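You operate a simulated robot arm through the tools that you are given. There is no shell and no other tool. Be economical: measure what you need, move in short steps, check, and stop when the job is done.

The job below is to be done with a simulated robot arm. You get a single attempt, and the scene is never put back.

## Task
Run the hamper-side basin to the LOW line at 25 C, wet the green flannel there, put it back.
Fine: plug down first, HOT first, then COLD, then more of either as needed; handles shut, nothing spilt.
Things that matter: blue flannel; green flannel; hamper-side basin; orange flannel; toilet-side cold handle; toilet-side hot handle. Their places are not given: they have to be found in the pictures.

The check looks at the end state, three seconds after you hand in, the way a careful person would. Anything else that was tipped, shoved, dropped, spilled or broken makes it a failure.

## Robot
A 6-joint arm with a two-finger parallel gripper, fixed in place. Base frame: the origin is at the foot of the arm, x ahead of it, y to its left, z up; the work surface is at about z = 808. Units: mm, degrees, N and s.
With the tool pointing down near the work surface it reaches from about 120 to 840 mm from the base axis. Its first joint turns from -166.0 to 166.0 degrees. Payload 3.91 kg.
The tool frame sits at the grasp point between the pads (the TCP): z along the fingers, y along the line on which they close. The tips reach 30 mm beyond it. The gripper opens to 110 mm. The fingers are 20 mm wide and 10 mm thick; the gripper's body (48 by 112 mm) begins 55 mm behind the TCP.
Orientation is that of the tool frame in the base frame, as a unit quaternion [w, x, y, z]. With the fingers straight down and closing along the base's y, the tool's x points along the base's -x, its y along +y and its z along -z.

## Interface
- The arm moves only by the tool move_arm. Its argument "commands" is a list that holds one entry, the list of rows, each a list of 7 numbers: the turn, a rotation vector about the tool's x, y, z in degrees, then the shift along the tool's x, y, z in mm, then the opening in per cent of the stroke, from 0 (shut) to 100 (fully open). In form: [[[wx, wy, wz, dx, dy, dz, grip], ...]]. A call has 1 to 20 rows; each row is the pose to reach, as a shift and turn from the pose commanded when the call began, along the tool's axes at that moment. A row lasts 0.2 s, in which the tool goes at most 50 mm and 8.6 degrees; a call with a longer step from one row to the next is refused whole, and so is a gripper value outside its range. A pose out of reach is approached as far as the arm can. The call stops where the force on the tool passes 90 N (or 10 N more than at its start, if that is more) or the arm is blocked; 0.2 s more then pass. The fingers move at their own pace (about 108 mm/s each) and stop on an object; they squeeze with about 26 N. The grip force told is the motor's: it shows also when the fingers shut on nothing. Time passes only in rows, and 0.2 s behind the last, so rows that repeat a pose let the fingers close. It gives the time, the measured TCP pose, the force on the tool (base axes), the opening and the grip force at its end, in the units of the frame above (readings bear some noise), with the torque about the TCP (base axes, N m) and any sound that the robot's microphone picked up.
- Cameras (640 x 400 px; columns grow to the right, rows downward): "scene" is fixed at [220.6, -502.1, 1415.6]; the picture's right is [0.98, -0.19, 0.00], its down [-0.09, -0.44, -0.89] and it looks along [0.17, 0.88, -0.45] (base axes); focal length 349 px, centre (320, 200). "wrist" rides on the gripper at [77, 7, -114] in the tool frame; the picture's right is [-0.09, 1.00, 0.00], its down [-0.80, -0.07, -0.59] and it looks along [-0.59, -0.05, 0.80] (tool axes); focal length 270 px, centre (320, 200).
- capture(camera): a new picture of that camera. The clock stands still meanwhile.
- slide_trunk(by): slides the trunk up (or, below 0, down) by that many mm; the arm rides with it, the base frame stays. It gives what a move gives, with no picture.
- pixel_to_xyz(camera, pixels): for up to 12 pixels [column, row] of the newest picture of that camera ("zoom" is the newest enlarged one), the place [x, y, z] in the base frame of the surface seen there, good to about 2 mm. The clock stands still meanwhile.
- zoom(camera, box): a new picture of the part [left, top, right, bottom] of that camera's present view, enlarged. The clock stands still meanwhile.
- job_done(): hands the job in; it is judged then, once.

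Go step by step. Measure first, check grasps and placings, and put right what went wrong. The budget is 80 turns and 46 pictures, counting those below and the enlarged ones. Unless the task says otherwise, let go and move clear before handing in, and close with one line.

The tools are called after "Request:" as a command line: name --argument value ..., lists and objects as JSON in quotes. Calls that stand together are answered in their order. move_arm: Moves the arm, as the interface text tells. Its arguments: {"type":"object","properties":{"commands":{"type":"array","items":{"type":"array","items":{"type":"array","items":{"type":"number"}}}}},"required":["commands"]} The other tools are called the same way: slide_trunk (by) slides the trunk up or down; capture (camera) takes a picture; pixel_to_xyz (camera, pixels) gives the place of the surface under pixels of a picture; zoom (camera, box) takes an enlarged picture of a part of a camera's view; job_done () hands the job in.

At the start:

```text
time: 0.0
eef_pos: [430.4, 171.0, 1197.9]
ee_rot: [0.0, 0.0, 1.0, 0.0]
ft_force: [-0.7, 0.6, 0.3]
torque: [-0.01, -0.01, -0.01]
width: 109.8
grip_force: 0.0
trunk travel left (down, up): [-450.0, 90.0]
```

scene: 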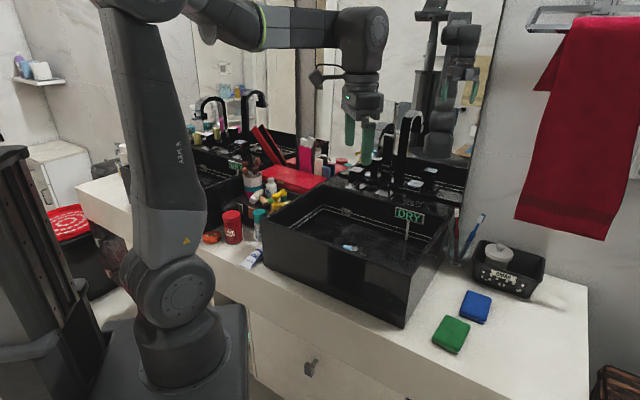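
wrist: 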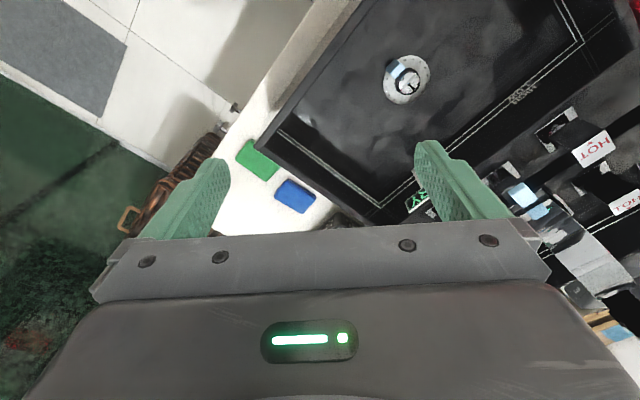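

The scene shows one basin clearly at (350,240) with a "DRY" display, another at the left behind the arm, and green and blue flannels at (450,333) and (475,306). I'll zoom in for details.

Request:
zoom --camera "scene" --box '[230, 80, 480, 330]'

Request:
zoom --camera "scene" --box '[0, 60, 320, 300]'

Request:
zoom --camera "wrist" --box '[220, 0, 640, 240]'

```text
1.60 times, centred on (355, 205) of scene
```

zoom: 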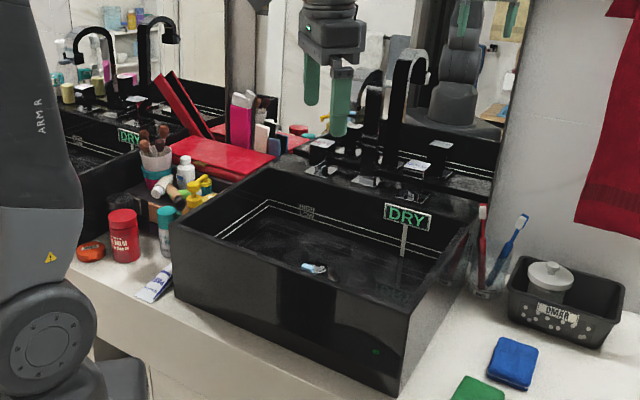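

```text
1.67 times, centred on (160, 180) of scene
```

zoom: 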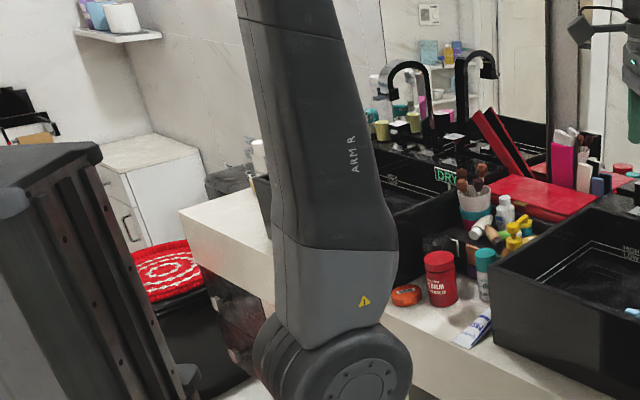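

```text
1.52 times, centred on (430, 120) of wrist
```

zoom: 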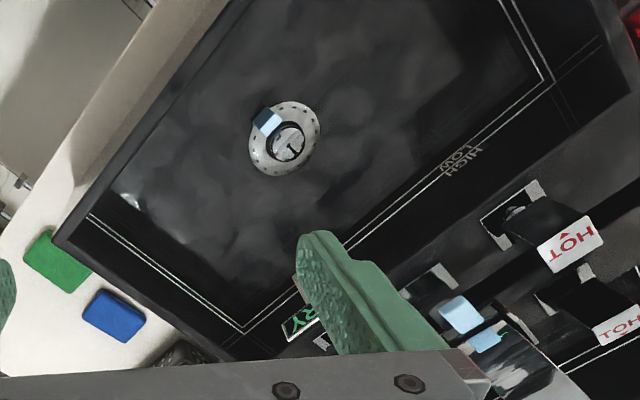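

The wicker thing at (615,380) is probably the hamper and the red-topped black seat at left the toilet, so the near basin should be the hamper-side one. I'll zoom in on the plug, the taps and the wicker.

Request:
zoom --camera "wrist" --box '[360, 30, 460, 110]'

Request:
zoom --camera "scene" --box '[340, 100, 480, 200]'

Request:
zoom --camera "scene" --box '[420, 200, 640, 400]'

```text
5.00 times, centred on (410, 70) of wrist
```

zoom: 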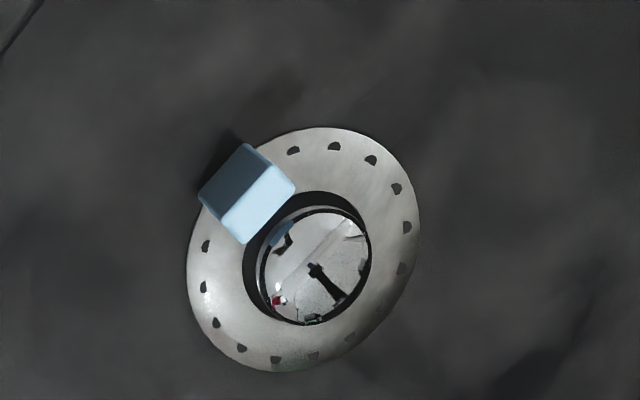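

```text
4.00 times, centred on (410, 150) of scene
```

zoom: 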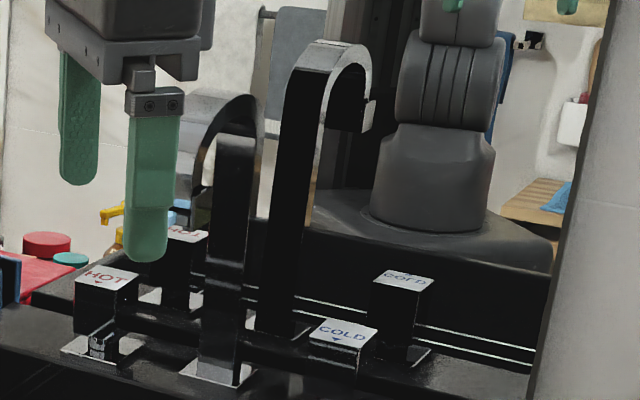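

```text
2.00 times, centred on (530, 300) of scene
```

zoom: 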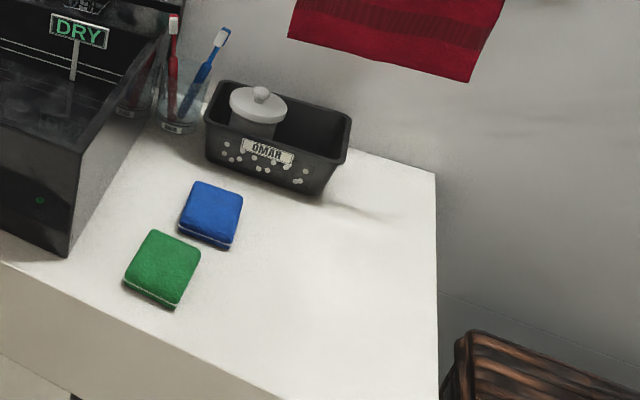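

There is a light blue cube-like piece on the drain at wrist (405,65), and another light blue piece near the tap at wrist (522,195), perhaps a plug lever. I'll measure the places and look closer.

Request:
pixel_to_xyz --camera "wrist" --pixels '[[403, 66], [411, 83], [425, 60], [524, 192], [592, 148], [258, 160], [294, 194], [300, 100], [500, 120], [575, 40], [282, 132], [378, 206]]'

Request:
zoom --camera "wrist" --box '[480, 90, 640, 250]'

Request:
zoom --camera "scene" --box '[320, 150, 460, 260]'

Request:
pixel_to_xyz --camera "zoom" --pixels '[[10, 10]]'

Request:
pixel_to_xyz --camera "scene" --pixels '[[450, 330], [474, 306], [408, 215], [366, 168], [426, 184], [435, 176], [348, 248], [407, 327], [263, 221], [446, 240], [345, 180], [420, 130]]'

```text
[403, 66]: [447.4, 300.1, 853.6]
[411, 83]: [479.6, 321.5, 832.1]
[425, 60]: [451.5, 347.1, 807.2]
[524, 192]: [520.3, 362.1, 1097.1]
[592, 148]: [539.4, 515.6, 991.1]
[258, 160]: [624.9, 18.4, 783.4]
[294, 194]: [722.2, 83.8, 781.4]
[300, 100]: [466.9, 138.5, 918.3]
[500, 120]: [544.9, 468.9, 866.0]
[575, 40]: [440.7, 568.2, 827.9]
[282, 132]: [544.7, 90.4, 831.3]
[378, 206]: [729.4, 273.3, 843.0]
```

```text
2.50 times, centred on (560, 170) of wrist
```

zoom: 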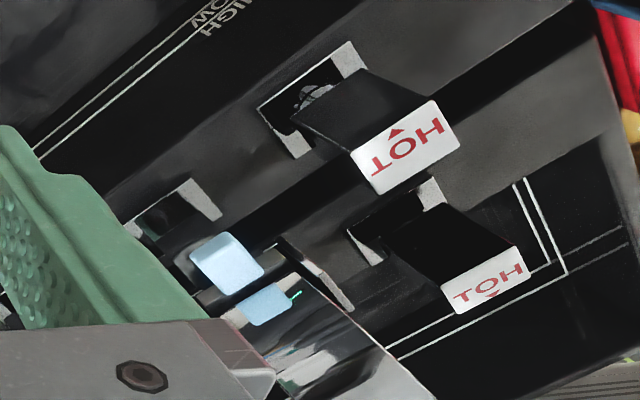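

```text
3.64 times, centred on (390, 205) of scene
```

zoom: 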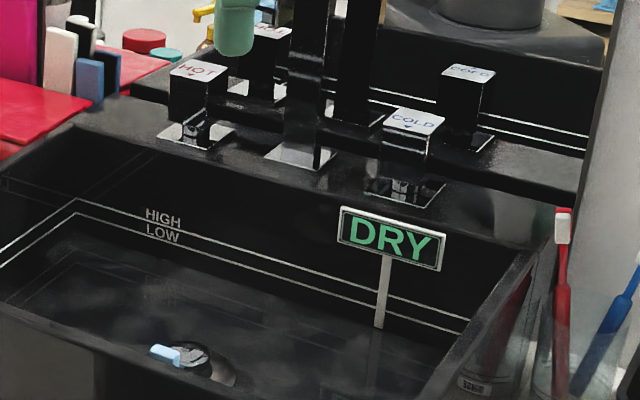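

```text
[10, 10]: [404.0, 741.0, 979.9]
```

```text
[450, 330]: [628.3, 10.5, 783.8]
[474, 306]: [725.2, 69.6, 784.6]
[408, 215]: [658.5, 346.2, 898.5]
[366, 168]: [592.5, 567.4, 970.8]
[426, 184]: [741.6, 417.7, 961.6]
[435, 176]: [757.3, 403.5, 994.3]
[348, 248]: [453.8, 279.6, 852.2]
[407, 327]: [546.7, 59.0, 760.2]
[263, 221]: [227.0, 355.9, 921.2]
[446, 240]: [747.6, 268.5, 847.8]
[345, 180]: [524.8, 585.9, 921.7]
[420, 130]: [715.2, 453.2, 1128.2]
```

The plug has a light blue tab at about (450,300,853). HOT is at about (540,516,991), the front edge of the basin runs along (0.75,-0.66), and the green flannel is at (627,14,784). I'll yaw the tool in place by about 49° to line up with the basin, then look.

Request:
move_arm --commands '[[[0, 0, -8.2, 0, 0, 0, 100], [0, 0, -16.4, 0, 0, 0, 100], [0, 0, -24.6, 0, 0, 0, 100], [0, 0, -32.8, 0, 0, 0, 100], [0, 0, -41, 0, 0, 0, 100], [0, 0, -48.5, 0, 0, 0, 100]]]'

Request:
capture --camera "wrist"

```text
time: 1.4
eef_pos: [430.6, 170.9, 1199.5]
ee_rot: [0.0, -0.412, 0.911, 0.0]
ft_force: [-0.4, -0.1, -0.9]
torque: [0.0, -0.02, -0.03]
width: 110.2
grip_force: 0.1
trunk travel left (down, up): [-450.0, 90.0]
```

```text
35 pictures are left
```

wrist: 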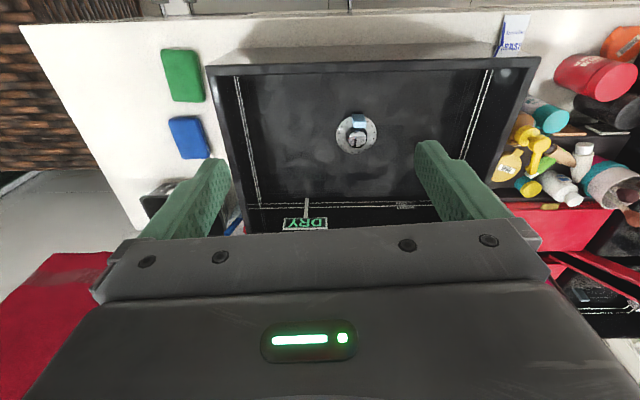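

The view is now square to the basin: plug at (357,128), with its tab toward the user. I'll measure the rim, plug, tab and flannels.

Request:
pixel_to_xyz --camera "wrist" --pixels '[[358, 120], [357, 139], [370, 135], [342, 132], [300, 150], [212, 72], [535, 62], [182, 75], [188, 137], [165, 52], [202, 98], [260, 205]]'

Request:
zoom --camera "wrist" --box '[325, 95, 395, 165]'

```text
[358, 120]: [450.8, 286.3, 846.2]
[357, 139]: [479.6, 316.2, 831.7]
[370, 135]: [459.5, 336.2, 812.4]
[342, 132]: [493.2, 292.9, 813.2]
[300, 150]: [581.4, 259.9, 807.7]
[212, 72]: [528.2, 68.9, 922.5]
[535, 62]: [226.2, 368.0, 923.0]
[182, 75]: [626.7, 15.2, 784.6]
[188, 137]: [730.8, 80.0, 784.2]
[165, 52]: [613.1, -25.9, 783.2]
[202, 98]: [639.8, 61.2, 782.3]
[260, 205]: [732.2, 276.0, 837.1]
```

```text
5.71 times, centred on (360, 130) of wrist
```

zoom: 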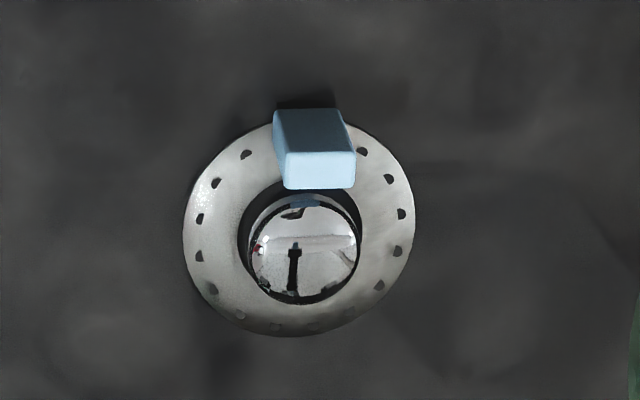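

The tab at (451,287,850) sits higher than the chrome plug top at (480,316,832). I'll look at the linkage from the scene camera side.

Request:
zoom --camera "scene" --box '[325, 230, 375, 262]'

Request:
pixel_to_xyz --camera "scene" --pixels '[[363, 165], [363, 175], [363, 182], [421, 183], [421, 190], [421, 200], [393, 190], [405, 118], [430, 132], [366, 178], [386, 195], [372, 168]]'

```text
12.50 times, centred on (350, 246) of scene
```

zoom: 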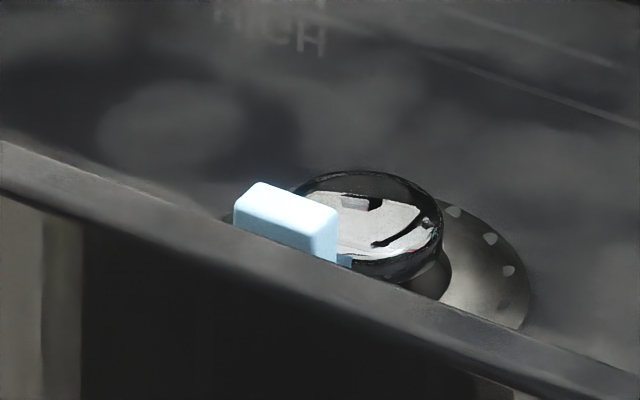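

```text
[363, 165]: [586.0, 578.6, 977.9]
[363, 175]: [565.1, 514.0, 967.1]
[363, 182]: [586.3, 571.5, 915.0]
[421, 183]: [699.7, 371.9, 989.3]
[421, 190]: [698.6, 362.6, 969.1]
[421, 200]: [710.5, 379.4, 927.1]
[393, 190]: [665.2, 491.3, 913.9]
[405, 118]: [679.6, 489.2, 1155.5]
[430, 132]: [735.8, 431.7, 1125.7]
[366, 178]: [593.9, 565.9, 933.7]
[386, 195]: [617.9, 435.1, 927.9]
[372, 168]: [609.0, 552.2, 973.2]
```

The plug cap carries a blue tab, and the basin turns out to be yawed 45°, not 48.5°. I'll correct the yaw, shut the fingers and come over the tab at (451,287), well short of the spout, which is near (525,360).

Request:
move_arm --commands '[[[0, 0, 3.5, 0, 0, 0, 0], [0, 0, 3.5, 0, 0, 0, 0], [0, 0, 3.5, 0, 0, 0, 0]]]'

Request:
move_arm --commands '[[[0, 0, 0, -25, 17, 0, 0], [0, 0, 0, -50, 34, 0, 0], [0, 0, 0, -75, 51, 0, 0], [0, 0, 0, -97, 67.6, 0, 0], [0, 0, 0, -97, 67.6, 45, 0], [0, 0, 0, -97, 67.6, 90, 0], [0, 0, 0, -97, 67.6, 135, 0], [0, 0, 0, -97, 67.6, 180, 0], [0, 0, 0, -97, 67.6, 225, 0], [0, 0, 0, -97, 67.6, 270, 0]]]'

Request:
capture --camera "wrist"

Request:
capture --camera "scene"

```text
time: 2.2
eef_pos: [431.6, 172.2, 1198.2]
ee_rot: [0.0, -0.383, 0.924, 0.0]
ft_force: [0.4, -0.3, -0.2]
torque: [-0.01, 0.0, 0.01]
width: 0.0
grip_force: 25.9
trunk travel left (down, up): [-450.0, 90.0]
```

```text
time: 4.4
eef_pos: [450.3, 284.6, 924.4]
ee_rot: [0.0, -0.382, 0.924, 0.0]
ft_force: [0.0, 0.5, 0.6]
torque: [0.0, 0.0, -0.01]
width: 0.1
grip_force: 26.4
trunk travel left (down, up): [-450.0, 90.0]
```

```text
32 pictures are left
```

wrist: 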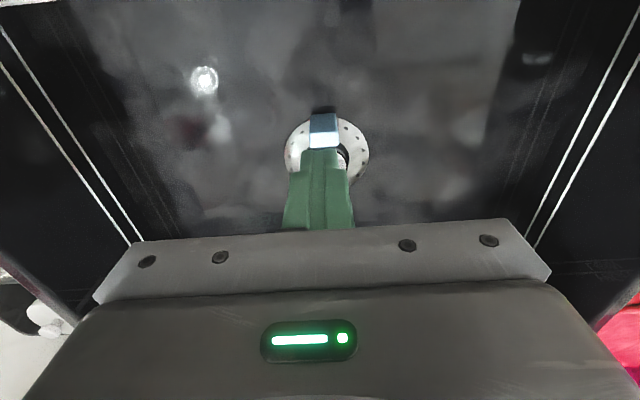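

```text
31 pictures are left
```

scene: 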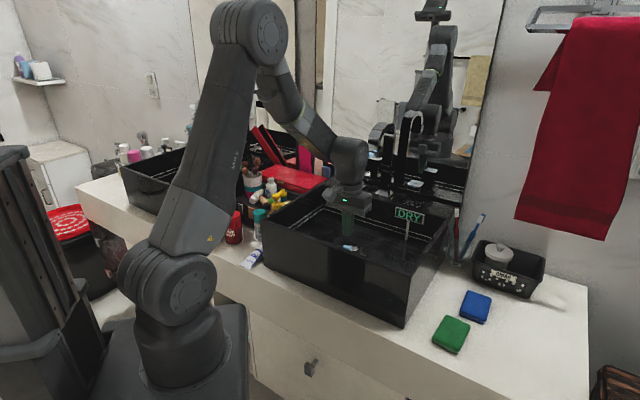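

The closed fingertips are just above the tab at (323,130). I'll press down gently in small steps.

Request:
move_arm --commands '[[[0, 0, 0, 0, 0, 15, 0], [0, 0, 0, 0, 0, 30, 0], [0, 0, 0, 0, 0, 38, 0], [0, 0, 0, 0, 0, 43, 0], [0, 0, 0, 0, 0, 48, 0]]]'

```text
time: 5.6
eef_pos: [451.5, 285.8, 882.0]
ee_rot: [0.003, -0.383, 0.924, 0.0]
ft_force: [-0.5, -4.2, 24.9]
torque: [-0.02, -0.07, -0.01]
width: 0.0
grip_force: 26.1
trunk travel left (down, up): [-450.0, 90.0]
```

Contact with the tab came at tip z about 852 with 25 N, so it is stiff so far. I'll press a little further.

Request:
move_arm --commands '[[[0, 0, 0, 0, 0, 3, 0], [0, 0, 0, 0, 0, 6, 0], [0, 0, 0, 0, 0, 9, 0], [0, 0, 0, 0, 0, 12, 0]]]'

Request:
zoom --camera "wrist" --box '[240, 80, 400, 200]'

```text
time: 6.4
eef_pos: [452.2, 287.2, 882.8]
ee_rot: [0.011, -0.384, 0.923, 0.002]
ft_force: [-5.7, -7.4, 49.0]
torque: [-0.07, 0.02, 0.02]
width: 0.0
grip_force: 26.3
trunk travel left (down, up): [-450.0, 90.0]
stopped in row 3: the force on the tool passed its limit at 94 N (the readings are from after the stop); the commanded pose is now the measured one
```

```text
3.33 times, centred on (320, 140) of wrist
```

zoom: 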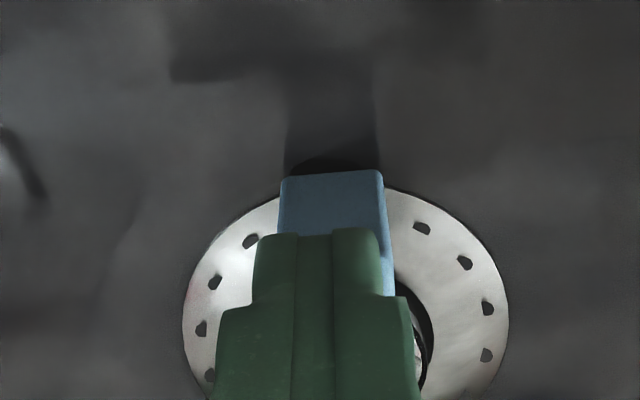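

The tab doesn't yield even at about 90 N, so it isn't a straight press point. I'll lift and tilt back a little to keep clear of the spout, and look at the cap close up before trying it.

Request:
move_arm --commands '[[[0, 0, 0, 0, 0, -25, 0], [0, 0, 0, 0, 0, -50, 0], [0, -6, 0, 0, 0, -55, 0], [0, -12, 0, -10, 0, -55, 0], [0, -12, 0, -34, 0, -55, 0]]]'

Request:
capture --camera "wrist"

Request:
zoom --camera "scene" --box '[310, 90, 470, 260]'

```text
time: 7.6
eef_pos: [478.7, 311.5, 931.7]
ee_rot: [0.102, -0.38, 0.918, 0.042]
ft_force: [0.5, -0.1, -0.5]
torque: [0.01, 0.02, 0.01]
width: 0.0
grip_force: 25.5
trunk travel left (down, up): [-450.0, 90.0]
```

```text
29 pictures are left
```

wrist: 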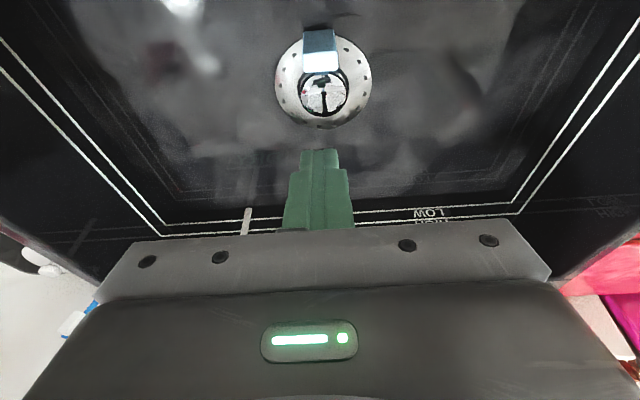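

```text
2.35 times, centred on (390, 175) of scene
```

zoom: 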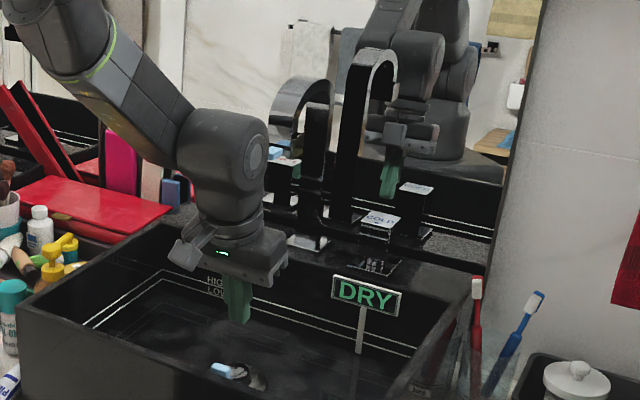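

A light blue spot also shows by the tap in the scene zoom at (285,158). I'll measure it together with the spout and the plug.

Request:
pixel_to_xyz --camera "zoom" --pixels '[[285, 160], [270, 100], [305, 85], [330, 100], [383, 218], [383, 235], [375, 265], [415, 188], [305, 240], [282, 172], [275, 163], [370, 60]]'

Request:
zoom --camera "scene" --box '[355, 110, 425, 200]'

Request:
pixel_to_xyz --camera "wrist" --pixels '[[320, 35], [320, 62], [310, 62], [335, 62], [322, 90], [322, 110], [365, 80], [330, 125], [300, 100], [250, 215], [435, 215], [130, 165]]'

```text
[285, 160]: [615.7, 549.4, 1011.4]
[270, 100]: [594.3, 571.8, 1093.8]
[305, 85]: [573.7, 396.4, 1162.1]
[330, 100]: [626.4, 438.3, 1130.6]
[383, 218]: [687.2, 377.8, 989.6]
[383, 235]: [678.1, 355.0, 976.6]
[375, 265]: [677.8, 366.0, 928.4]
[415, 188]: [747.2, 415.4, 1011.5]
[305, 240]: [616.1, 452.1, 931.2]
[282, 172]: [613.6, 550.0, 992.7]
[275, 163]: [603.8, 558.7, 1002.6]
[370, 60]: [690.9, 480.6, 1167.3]
```

```text
4.44 times, centred on (390, 155) of scene
```

zoom: 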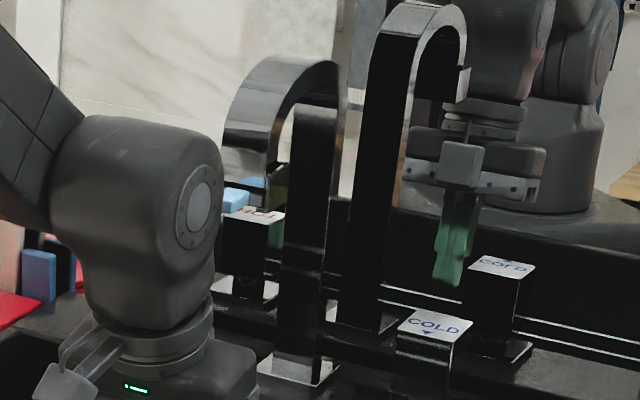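

```text
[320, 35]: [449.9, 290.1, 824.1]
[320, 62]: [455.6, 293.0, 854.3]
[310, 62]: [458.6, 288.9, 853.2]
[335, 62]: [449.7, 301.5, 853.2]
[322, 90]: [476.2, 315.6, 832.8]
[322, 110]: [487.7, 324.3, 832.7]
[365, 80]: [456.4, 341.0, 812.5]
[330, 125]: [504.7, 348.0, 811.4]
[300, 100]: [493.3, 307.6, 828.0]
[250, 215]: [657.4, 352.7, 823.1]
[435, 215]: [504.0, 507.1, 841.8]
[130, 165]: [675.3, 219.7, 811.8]
```

The tip is above the chrome cap, which has its top at (480,317,832). I'll press straight down on the cap in small steps.

Request:
move_arm --commands '[[[0, 0, 0, 6.5, 0, 29.3, 0], [0, 0, 0, 13.1, 0, 58.6, 0], [0, 0, 0, 15.3, 0, 68.3, 0], [0, 0, 0, 16.4, 0, 73.2, 0], [0, 0, 0, 17.4, 0, 78, 0]]]'

```text
time: 8.8
eef_pos: [477.1, 312.0, 851.5]
ee_rot: [0.103, -0.383, 0.917, 0.041]
ft_force: [-0.7, 0.0, 4.0]
torque: [-0.03, 0.04, -0.02]
width: 0.0
grip_force: 26.5
trunk travel left (down, up): [-450.0, 90.0]
```

The cap moved down about 10 mm with only 4 N. I'll keep pressing until it seats.

Request:
move_arm --commands '[[[0, 0, 0, 1.1, 0, 4.9, 0], [0, 0, 0, 2.2, 0, 9.8, 0], [0, 0, 0, 2.8, 0, 12.7, 0], [0, 0, 0, 3.3, 0, 14.6, 0], [0, 0, 0, 3.3, 0, 14.6, 0]]]'

Request:
zoom --camera "wrist" --box '[240, 80, 400, 200]'

```text
time: 10.0
eef_pos: [476.8, 310.5, 845.4]
ee_rot: [0.111, -0.382, 0.917, 0.044]
ft_force: [4.8, -9.3, 88.5]
torque: [-0.32, 0.1, 0.08]
width: 0.1
grip_force: 26.4
trunk travel left (down, up): [-450.0, 90.0]
```

```text
3.33 times, centred on (320, 140) of wrist
```

zoom: 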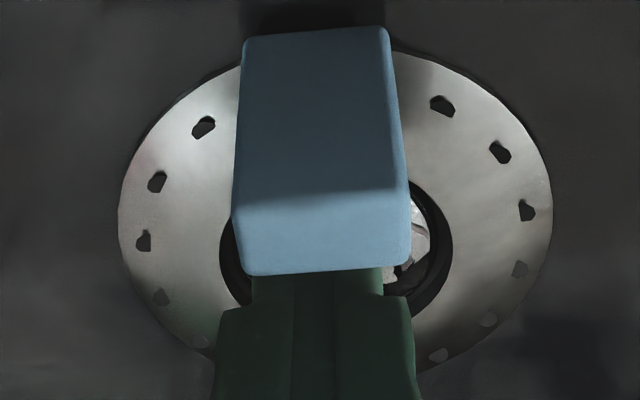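

The cap bottomed out at tip z about 816. I'll lift off and see whether it stays down.

Request:
move_arm --commands '[[[0, 0, 0, -8, 0, -35, 0], [0, 0, 0, -16, 0, -80, 0], [0, 0, 0, -10, 0, -110, 0]]]'

Request:
capture --camera "wrist"

```text
time: 10.8
eef_pos: [464.2, 299.1, 947.9]
ee_rot: [0.101, -0.381, 0.918, 0.04]
ft_force: [1.0, 0.2, 0.4]
torque: [0.0, 0.02, 0.01]
width: 0.0
grip_force: 26.4
trunk travel left (down, up): [-450.0, 90.0]
```

```text
25 pictures are left
```

wrist: 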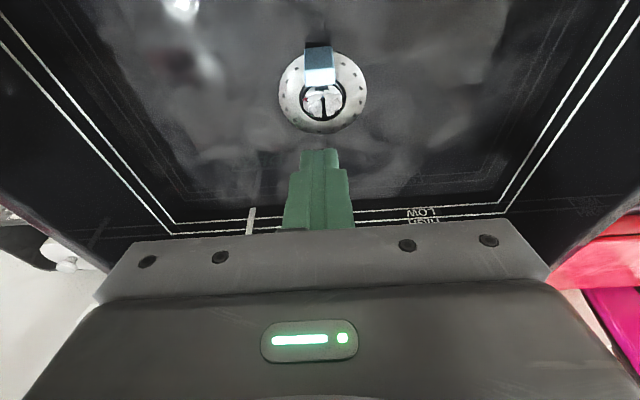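

Request:
pixel_to_xyz --camera "wrist" --pixels '[[318, 93], [322, 112], [315, 76], [303, 98], [341, 98], [352, 120]]'

Request:
zoom --camera "wrist" --box '[270, 40, 380, 140]'

```text
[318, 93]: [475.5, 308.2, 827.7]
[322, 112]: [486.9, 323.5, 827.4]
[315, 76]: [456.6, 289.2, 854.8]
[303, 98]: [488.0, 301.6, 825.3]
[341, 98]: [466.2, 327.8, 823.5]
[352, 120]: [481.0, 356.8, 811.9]
```

```text
4.00 times, centred on (325, 90) of wrist
```

zoom: 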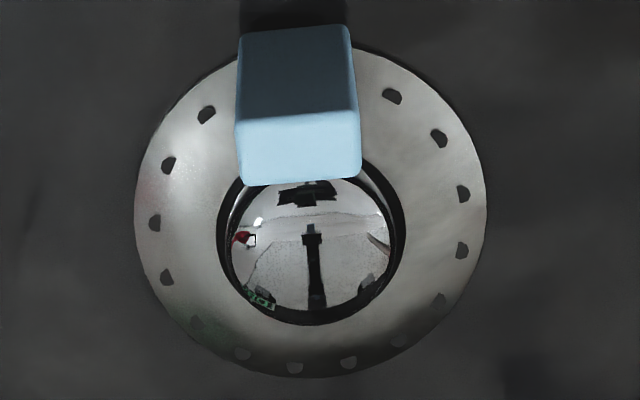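

The cap rested at 832.7 before and now rests at 827.5, so it may have latched down. I'll compare it with the earlier side view.

Request:
zoom --camera "scene" --box '[325, 230, 375, 262]'

```text
12.50 times, centred on (350, 246) of scene
```

zoom: 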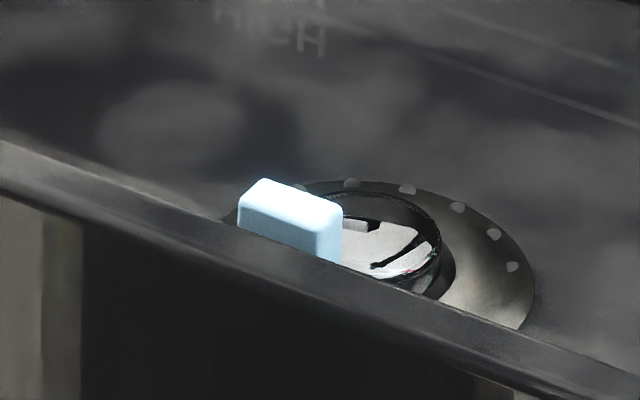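

The plug now sits clearly lower while the blue tab is fixed (it is a sensor), so the plug is latched down. Next I'll back off and rise with the fingers open to look at the tap handles.

Request:
move_arm --commands '[[[0, 0, 0, 29, 0, -20, 0], [0, 0, 0, 45, 0, -55, 0], [0, 0, 0, 38, 0, -100, 0], [0, 0, 0, 29, 0, -145, 0], [0, 0, 0, 20, 0, -190, 100], [0, 0, 0, 10, 0, -235, 100], [0, 0, 0, 0, 0, -276, 100]]]'

Request:
capture --camera "wrist"

```text
time: 12.4
eef_pos: [424.5, 257.5, 1217.9]
ee_rot: [0.102, -0.38, 0.918, 0.042]
ft_force: [-0.1, 0.0, -0.6]
torque: [0.02, -0.02, -0.01]
width: 110.0
grip_force: 0.0
trunk travel left (down, up): [-450.0, 90.0]
```

```text
22 pictures are left
```

wrist: 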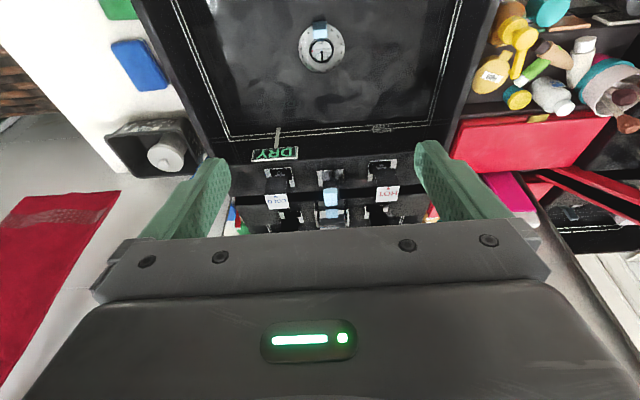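

Both handles are now visible: COLD at (276,200), HOT at (387,193), and the spout tip at (331,195). I'll zoom and measure.

Request:
zoom --camera "wrist" --box '[240, 140, 430, 240]'

Request:
pixel_to_xyz --camera "wrist" --pixels '[[387, 193], [377, 193], [397, 193], [387, 187], [387, 198], [386, 180], [276, 202], [266, 202], [286, 202], [276, 196], [332, 195], [383, 166]]'

```text
3.37 times, centred on (335, 190) of wrist
```

zoom: 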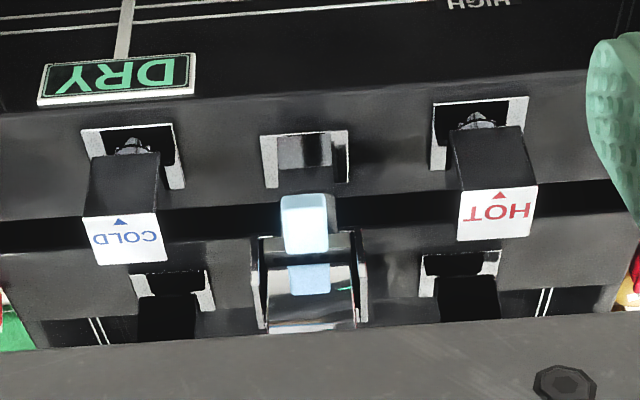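

```text
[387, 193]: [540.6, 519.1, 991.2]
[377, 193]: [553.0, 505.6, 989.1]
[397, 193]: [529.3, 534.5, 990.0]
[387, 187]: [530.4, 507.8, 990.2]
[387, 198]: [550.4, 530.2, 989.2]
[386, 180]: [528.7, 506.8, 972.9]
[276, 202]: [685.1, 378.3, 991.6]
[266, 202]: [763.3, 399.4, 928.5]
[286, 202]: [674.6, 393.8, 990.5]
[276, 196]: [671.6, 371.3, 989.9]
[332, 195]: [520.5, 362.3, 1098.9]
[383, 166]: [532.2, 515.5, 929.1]
```

HOT's top plate is centred at (540,519,990), about 35 mm wide, COLD's is at (685,378,991), and their arrows point to the user. I'll straighten the tool at a safe height and move over HOT.

Request:
move_arm --commands '[[[0, 6.3, 0, -3, 0, -12, 100], [0, 12.6, 0, -5, 0, -24, 100]]]'

Request:
move_arm --commands '[[[0, 0, 0, 0, 35, 0, 100], [0, 0, 0, 0, 70, 0, 100], [0, 0, 0, 0, 102, 0, 80], [0, 0, 0, -45, 102, 0, 80], [0, 0, 0, -90, 102, 0, 80], [0, 0, 0, -135, 102, 0, 80], [0, 0, 0, -180, 102, 0, 80], [0, 0, 0, -225, 102, 0, 80], [0, 0, 0, -265, 102, 0, 80], [0, 0, 0, -265, 102, 0, 80]]]'

```text
time: 13.0
eef_pos: [425.5, 258.8, 1240.8]
ee_rot: [0.0, -0.384, 0.923, -0.001]
ft_force: [0.6, -0.2, 0.4]
torque: [0.02, -0.02, -0.04]
width: 110.0
grip_force: 0.1
trunk travel left (down, up): [-450.0, 90.0]
```

```text
time: 15.2
eef_pos: [514.8, 492.4, 1232.3]
ee_rot: [0.002, -0.384, 0.924, -0.001]
ft_force: [-0.2, -0.7, 0.1]
torque: [0.02, -0.03, -0.02]
width: 87.7
grip_force: 0.0
out of reach, approached as far as the arm can: row 9, 10
trunk travel left (down, up): [-450.0, 90.0]
```

At this height the arm stops at (515,492). I'll descend beside the handle to z 1040, where reach is better, and then go forward.

Request:
move_arm --commands '[[[0, 0, 0, 0, 0, 45, 80], [0, 0, 0, 0, 0, 90, 80], [0, 0, 0, 0, 0, 135, 80], [0, 0, 0, 0, 0, 175, 80], [0, 0, 0, 0, 0, 175, 80]]]'

Request:
zoom --camera "scene" --box '[290, 60, 470, 230]'

```text
time: 16.4
eef_pos: [517.6, 491.5, 1056.0]
ee_rot: [0.001, -0.384, 0.924, 0.0]
ft_force: [-0.5, -0.2, -0.9]
torque: [0.02, -0.03, -0.02]
width: 87.9
grip_force: 0.1
trunk travel left (down, up): [-450.0, 90.0]
```

```text
2.35 times, centred on (380, 145) of scene
```

zoom: 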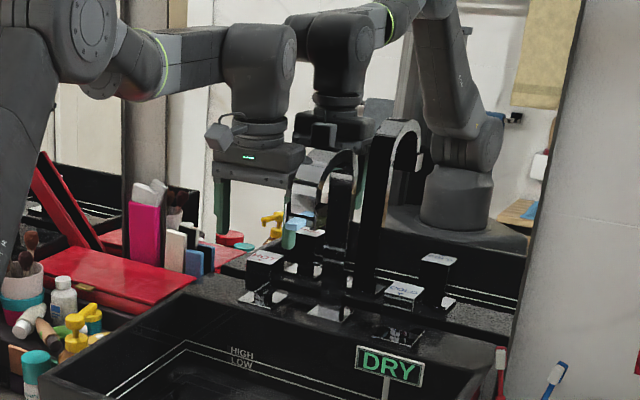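

The gripper is open beside the spout and clear of it. I'll go above HOT and straddle it with the fingers at its sides.

Request:
move_arm --commands '[[[0, 0, 0, -18, 3.5, 10, 80], [0, 0, 0, -36, 3.5, 20, 80], [0, 0, 0, -36, 3.5, 50, 80], [0, 0, 0, -36, 3.5, 74, 80], [0, 0, 0, -36, 3.5, 74, 80]]]'

Request:
capture --camera "wrist"

```text
time: 17.6
eef_pos: [538.1, 522.0, 982.5]
ee_rot: [0.0, -0.383, 0.924, -0.001]
ft_force: [-0.5, -0.2, 0.4]
torque: [-0.02, 0.01, -0.01]
width: 88.0
grip_force: 0.0
trunk travel left (down, up): [-450.0, 90.0]
```

```text
19 pictures are left
```

wrist: 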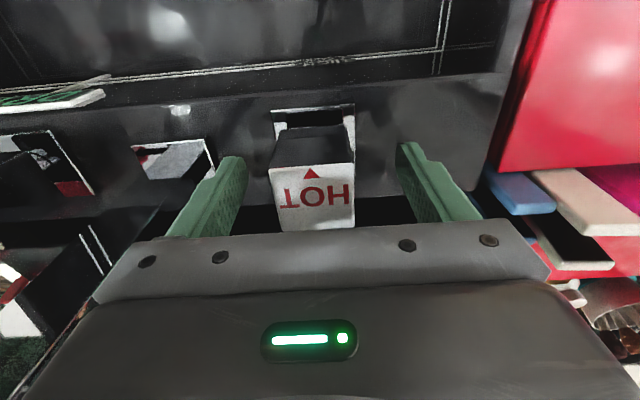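

HOT sits between the fingers at (312,195), a few mm left of centre. I'll correct that and close on it.

Request:
move_arm --commands '[[[0, 0, 0, 0, -3, 0, 60], [0, 0, 0, 0, -3, 0, 40], [0, 0, 0, 0, -3, 0, 20], [0, 0, 0, 0, -3, 0, 20]]]'

```text
time: 18.6
eef_pos: [539.9, 520.4, 980.8]
ee_rot: [0.0, -0.383, 0.924, -0.001]
ft_force: [1.6, -1.1, -0.5]
torque: [0.51, 0.15, -0.01]
width: 39.8
grip_force: 45.2
trunk travel left (down, up): [-450.0, 90.0]
```

The handle is gripped at 39.8 mm. I'll pull it gently toward the user, the way the arrow points.

Request:
move_arm --commands '[[[0, 0, 0, 4, 0, 0, 20], [0, 0, 0, 8, 0, 0, 20], [0, 0, 0, 12, 0, 0, 20]]]'

Request:
zoom --camera "scene" --box '[310, 100, 470, 260]'

```text
time: 19.4
eef_pos: [534.6, 513.8, 980.8]
ee_rot: [0.002, -0.383, 0.924, 0.0]
ft_force: [25.0, 23.8, 4.7]
torque: [0.74, 0.38, 0.05]
width: 40.0
grip_force: 45.7
trunk travel left (down, up): [-450.0, 90.0]
```

```text
2.50 times, centred on (390, 180) of scene
```

zoom: 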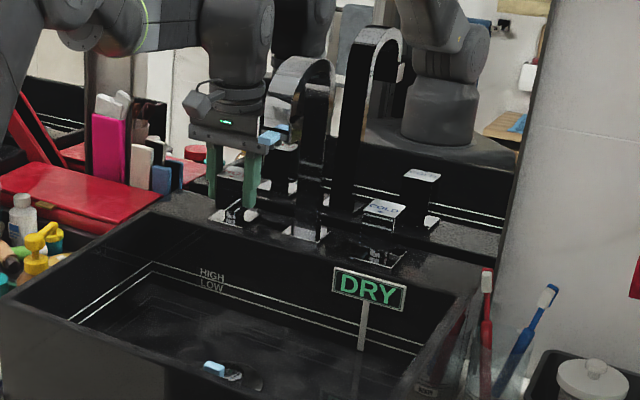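

There is about 34 N of resistance after about 8 mm and no sound yet. I'll pull a bit further.

Request:
move_arm --commands '[[[0, 0, 0, 4, 0, 0, 20], [0, 0, 0, 8, 0, 0, 20], [0, 0, 0, 8, 0, 0, 20]]]'

Request:
capture --camera "wrist"

```text
time: 20.2
eef_pos: [527.2, 507.0, 979.5]
ee_rot: [0.001, -0.384, 0.923, -0.001]
ft_force: [23.3, 22.0, 6.3]
torque: [0.78, 0.47, -0.01]
width: 39.8
grip_force: 44.7
trunk travel left (down, up): [-450.0, 90.0]
```

```text
17 pictures are left
```

wrist: 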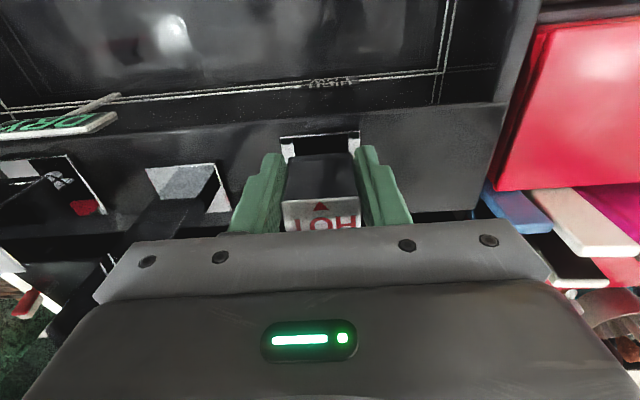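

The force stayed near 33 N and the label dropped in the image relative to the pads, so the pads were sliding and this handle does not pull. I'll re-centre, regrip and try a gentle twist about the vertical.

Request:
move_arm --commands '[[[0, 0, 0, 0, 0, 0, 60], [0, 0, 0, 0, 0, 0, 60], [0, 0, 0, -17, 0, 0, 60], [0, 0, 0, -17, 0, 0, 20], [0, 0, 0, -17, 0, 0, 20], [0, 0, 0, -17, 0, 0, 20]]]'

Request:
move_arm --commands '[[[0, 0, 4, 0, 0, 0, 20], [0, 0, 8, 0, 0, 0, 20], [0, 0, 12, 0, 0, 0, 20]]]'

```text
time: 21.6
eef_pos: [539.6, 519.5, 980.0]
ee_rot: [-0.001, -0.384, 0.923, -0.001]
ft_force: [1.4, -4.8, -15.3]
torque: [1.36, -0.46, -0.02]
width: 39.8
grip_force: 44.8
trunk travel left (down, up): [-450.0, 90.0]
```

```text
time: 22.4
eef_pos: [539.0, 518.4, 981.3]
ee_rot: [0.0, -0.286, 0.958, -0.001]
ft_force: [2.3, -0.9, -11.7]
torque: [0.17, 0.79, 2.05]
width: 44.2
grip_force: 44.8
trunk travel left (down, up): [-450.0, 90.0]
```

Twisting this way, the pads rotate on a block that doesn't turn (2 Nm, width 44). I'll try the other way.

Request:
move_arm --commands '[[[0, 0, -6, 0, 0, 0, 20], [0, 0, -12, 0, 0, 0, 20], [0, 0, -18, 0, 0, 0, 20], [0, 0, -24, 0, 0, 0, 20]]]'

```text
time: 23.4
eef_pos: [539.5, 516.4, 982.3]
ee_rot: [0.0, -0.478, 0.878, 0.0]
ft_force: [3.6, -0.2, 0.3]
torque: [0.5, 1.52, -0.01]
width: 39.8
grip_force: 45.1
trunk travel left (down, up): [-450.0, 90.0]
```

The width is back to 39.8 mm with zero twist torque at 57° yaw, so the handle has turned counter-clockwise seen from above. I'll look for water.

Request:
zoom --camera "scene" --box '[310, 100, 470, 260]'

```text
2.50 times, centred on (390, 180) of scene
```

zoom: 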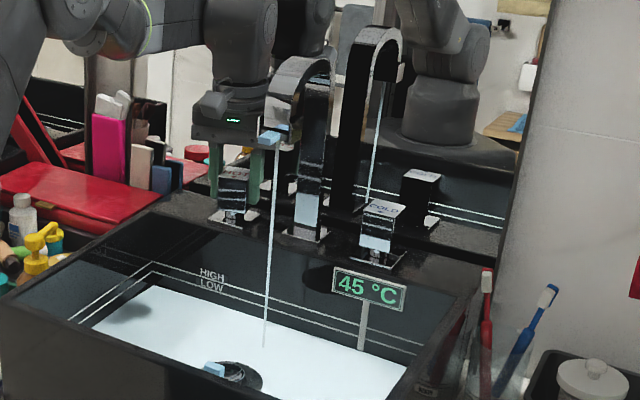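

Water is running and the sign reads 45 °C. The clock stands still, so I'll measure the water surface and the LOW line before closing.

Request:
pixel_to_xyz --camera "zoom" --pixels '[[200, 330], [320, 360], [150, 310], [240, 295], [240, 288], [240, 300], [240, 305], [212, 287], [213, 274]]'

```text
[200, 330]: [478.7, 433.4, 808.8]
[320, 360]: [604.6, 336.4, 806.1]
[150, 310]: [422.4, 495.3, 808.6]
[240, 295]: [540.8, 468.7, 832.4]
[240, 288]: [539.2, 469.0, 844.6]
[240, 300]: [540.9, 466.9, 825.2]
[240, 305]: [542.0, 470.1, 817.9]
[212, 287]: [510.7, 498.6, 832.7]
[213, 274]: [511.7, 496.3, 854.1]
```

The water has only just covered the floor (about 808) and LOW is near 833. I'll hold for about 2 s and measure again to learn the flow.

Request:
move_arm --commands '[[[0, 0, 0, 0, 0, 0, 20], [0, 0, 0, 0, 0, 0, 20], [0, 0, 0, 0, 0, 0, 20], [0, 0, 0, 0, 0, 0, 20], [0, 0, 0, 0, 0, 0, 20], [0, 0, 0, 0, 0, 0, 20], [0, 0, 0, 0, 0, 0, 20], [0, 0, 0, 0, 0, 0, 20], [0, 0, 0, 0, 0, 0, 20], [0, 0, 0, 0, 0, 0, 20]]]'

Request:
zoom --camera "scene" --box '[330, 180, 430, 260]'

Request:
pixel_to_xyz --camera "scene" --pixels '[[342, 233], [390, 243], [330, 225], [400, 250], [380, 250], [350, 235]]'

```text
time: 25.6
eef_pos: [539.5, 517.1, 983.8]
ee_rot: [0.002, -0.478, 0.878, 0.0]
ft_force: [11.0, 5.0, 11.0]
torque: [-0.28, 0.89, -0.05]
width: 39.8
grip_force: 45.1
trunk travel left (down, up): [-450.0, 90.0]
```

```text
5.00 times, centred on (380, 220) of scene
```

zoom: 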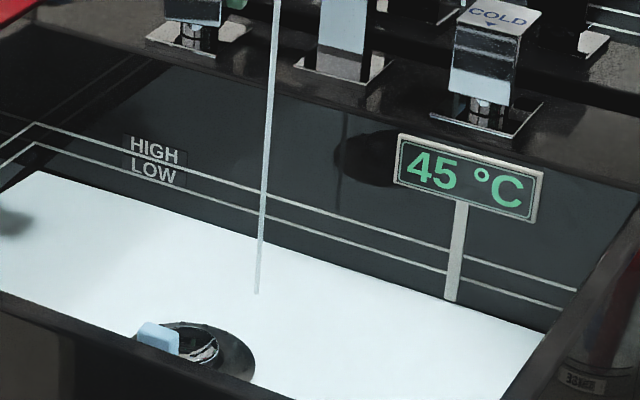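

```text
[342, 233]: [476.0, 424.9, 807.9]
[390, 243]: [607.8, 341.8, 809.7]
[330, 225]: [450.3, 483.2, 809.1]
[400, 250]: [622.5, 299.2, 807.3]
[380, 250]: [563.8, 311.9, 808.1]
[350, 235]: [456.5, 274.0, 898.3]
```

The depth reading seems to pass through to the floor, so I'll judge the waterline against the back wall: measuring points at the white edge and at the LOW line in this zoom.

Request:
zoom --camera "scene" --box '[345, 205, 385, 230]'

Request:
pixel_to_xyz --camera "zoom" --pixels '[[320, 60], [320, 100], [320, 140], [320, 180], [320, 200], [320, 220], [320, 240], [320, 260], [320, 280], [320, 300], [320, 320], [320, 340]]'

```text
16.00 times, centred on (365, 218) of scene
```

zoom: 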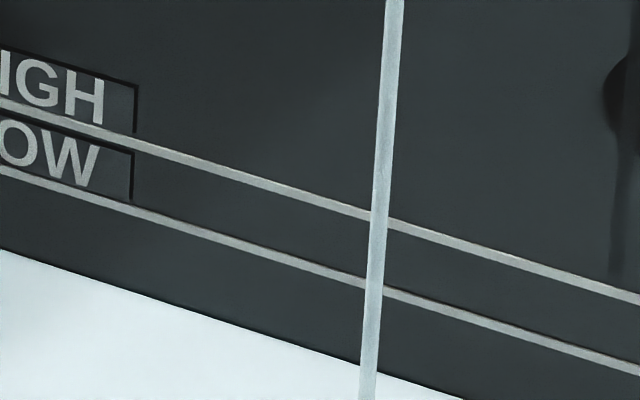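

```text
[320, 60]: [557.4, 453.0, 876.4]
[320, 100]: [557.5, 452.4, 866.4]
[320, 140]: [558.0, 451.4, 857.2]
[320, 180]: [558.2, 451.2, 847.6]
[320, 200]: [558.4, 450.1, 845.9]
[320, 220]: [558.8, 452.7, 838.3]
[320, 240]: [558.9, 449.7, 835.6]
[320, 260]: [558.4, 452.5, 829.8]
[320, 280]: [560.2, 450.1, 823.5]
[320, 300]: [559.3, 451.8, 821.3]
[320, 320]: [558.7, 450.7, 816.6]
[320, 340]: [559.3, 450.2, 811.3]
```

On the wall, HIGH is z≈844, LOW≈828 and the waterline ≈809, so flow at this opening is slow. I'll turn HOT another 24° and check the rise.

Request:
move_arm --commands '[[[0, 0, -8, 0, 0, 0, 20], [0, 0, -16, 0, 0, 0, 20], [0, 0, -24, 0, 0, 0, 20], [0, 0, -24, 0, 0, 0, 20], [0, 0, -24, 0, 0, 0, 20], [0, 0, -24, 0, 0, 0, 20]]]'

Request:
zoom --camera "scene" --box '[345, 205, 385, 230]'

```text
time: 27.0
eef_pos: [540.2, 517.1, 982.9]
ee_rot: [0.002, -0.65, 0.76, -0.001]
ft_force: [24.3, 6.3, 18.8]
torque: [0.76, 0.1, -0.13]
width: 40.2
grip_force: 44.9
trunk travel left (down, up): [-450.0, 90.0]
```

```text
16.00 times, centred on (365, 218) of scene
```

zoom: 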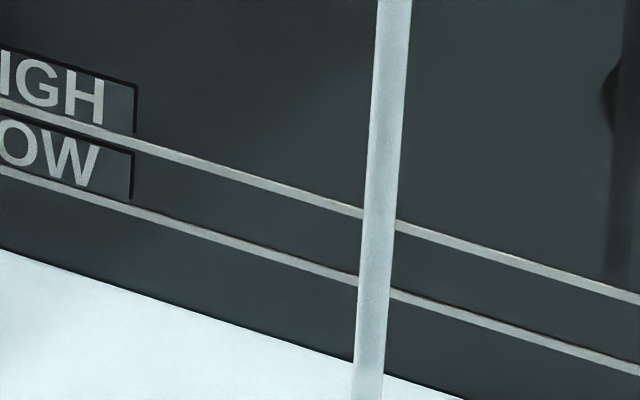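

The stream is thicker but the waterline is unchanged; either the rise is slow or the drain still leaks. I'll run 3 s more to tell.

Request:
move_arm --commands '[[[0, 0, 0, 0, 0, 0, 20], [0, 0, 0, 0, 0, 0, 20], [0, 0, 0, 0, 0, 0, 20], [0, 0, 0, 0, 0, 0, 20], [0, 0, 0, 0, 0, 0, 20], [0, 0, 0, 0, 0, 0, 20], [0, 0, 0, 0, 0, 0, 20], [0, 0, 0, 0, 0, 0, 20], [0, 0, 0, 0, 0, 0, 20], [0, 0, 0, 0, 0, 0, 20], [0, 0, 0, 0, 0, 0, 20], [0, 0, 0, 0, 0, 0, 20], [0, 0, 0, 0, 0, 0, 20], [0, 0, 0, 0, 0, 0, 20]]]'

Request:
zoom --camera "scene" --box '[345, 205, 385, 230]'

```text
time: 30.0
eef_pos: [541.2, 516.2, 982.6]
ee_rot: [0.001, -0.65, 0.76, 0.001]
ft_force: [30.7, 7.4, 23.1]
torque: [0.14, 0.52, -0.11]
width: 40.0
grip_force: 45.1
trunk travel left (down, up): [-450.0, 90.0]
```

```text
16.00 times, centred on (365, 218) of scene
```

zoom: 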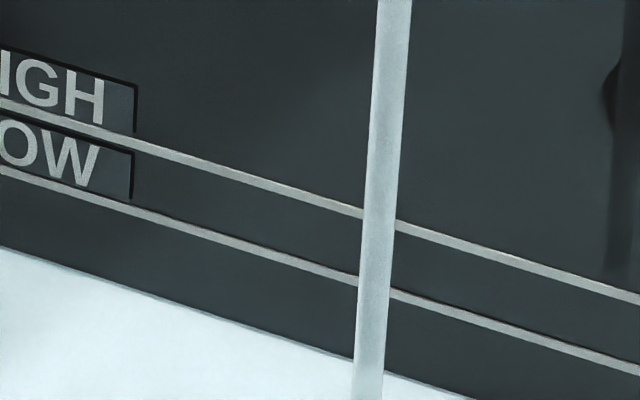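

The waterline rose about 4 px (≈1 mm in 3 s), so the plug holds and the flow is about 0.33 mm/s. Turning further would swing the wrist camera toward the spout, so I'll stay at this opening and run about 12.6 s more of hot water.

Request:
move_arm --commands '[[[0, 0, 0, 0, 0, 0, 20], [0, 0, 0, 0, 0, 0, 20], [0, 0, 0, 0, 0, 0, 20], [0, 0, 0, 0, 0, 0, 20], [0, 0, 0, 0, 0, 0, 20], [0, 0, 0, 0, 0, 0, 20], [0, 0, 0, 0, 0, 0, 20], [0, 0, 0, 0, 0, 0, 20], [0, 0, 0, 0, 0, 0, 20], [0, 0, 0, 0, 0, 0, 20], [0, 0, 0, 0, 0, 0, 20], [0, 0, 0, 0, 0, 0, 20], [0, 0, 0, 0, 0, 0, 20], [0, 0, 0, 0, 0, 0, 20], [0, 0, 0, 0, 0, 0, 20], [0, 0, 0, 0, 0, 0, 20], [0, 0, 0, 0, 0, 0, 20], [0, 0, 0, 0, 0, 0, 20], [0, 0, 0, 0, 0, 0, 20], [0, 0, 0, 0, 0, 0, 20]]]'

Request:
move_arm --commands '[[[0, 0, 0, 0, 0, 0, 20], [0, 0, 0, 0, 0, 0, 20], [0, 0, 0, 0, 0, 0, 20], [0, 0, 0, 0, 0, 0, 20], [0, 0, 0, 0, 0, 0, 20], [0, 0, 0, 0, 0, 0, 20], [0, 0, 0, 0, 0, 0, 20], [0, 0, 0, 0, 0, 0, 20], [0, 0, 0, 0, 0, 0, 20], [0, 0, 0, 0, 0, 0, 20], [0, 0, 0, 0, 0, 0, 20], [0, 0, 0, 0, 0, 0, 20], [0, 0, 0, 0, 0, 0, 20], [0, 0, 0, 0, 0, 0, 20], [0, 0, 0, 0, 0, 0, 20], [0, 0, 0, 0, 0, 0, 20], [0, 0, 0, 0, 0, 0, 20], [0, 0, 0, 0, 0, 0, 20], [0, 0, 0, 0, 0, 0, 20], [0, 0, 0, 0, 0, 0, 20]]]'

Request:
zoom --camera "scene" --box '[320, 170, 440, 260]'

```text
time: 34.2
eef_pos: [541.7, 516.5, 981.1]
ee_rot: [0.001, -0.65, 0.76, -0.001]
ft_force: [29.8, 5.1, 22.2]
torque: [0.26, 0.29, -0.12]
width: 40.1
grip_force: 44.8
trunk travel left (down, up): [-450.0, 90.0]
```

```text
time: 38.4
eef_pos: [541.9, 516.9, 981.0]
ee_rot: [0.001, -0.65, 0.76, 0.0]
ft_force: [29.5, 6.1, 21.4]
torque: [0.25, 0.45, -0.13]
width: 40.0
grip_force: 44.8
trunk travel left (down, up): [-450.0, 90.0]
```

```text
4.44 times, centred on (380, 215) of scene
```

zoom: 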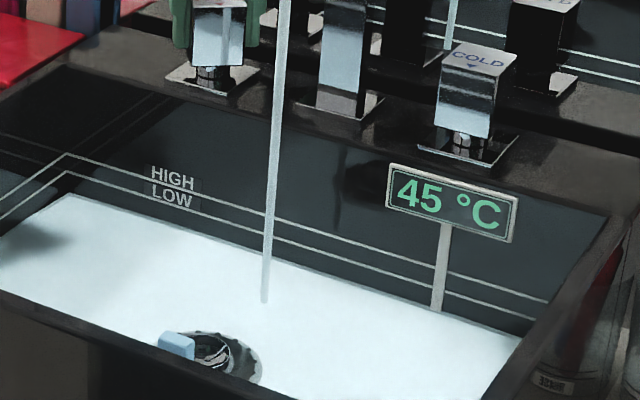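

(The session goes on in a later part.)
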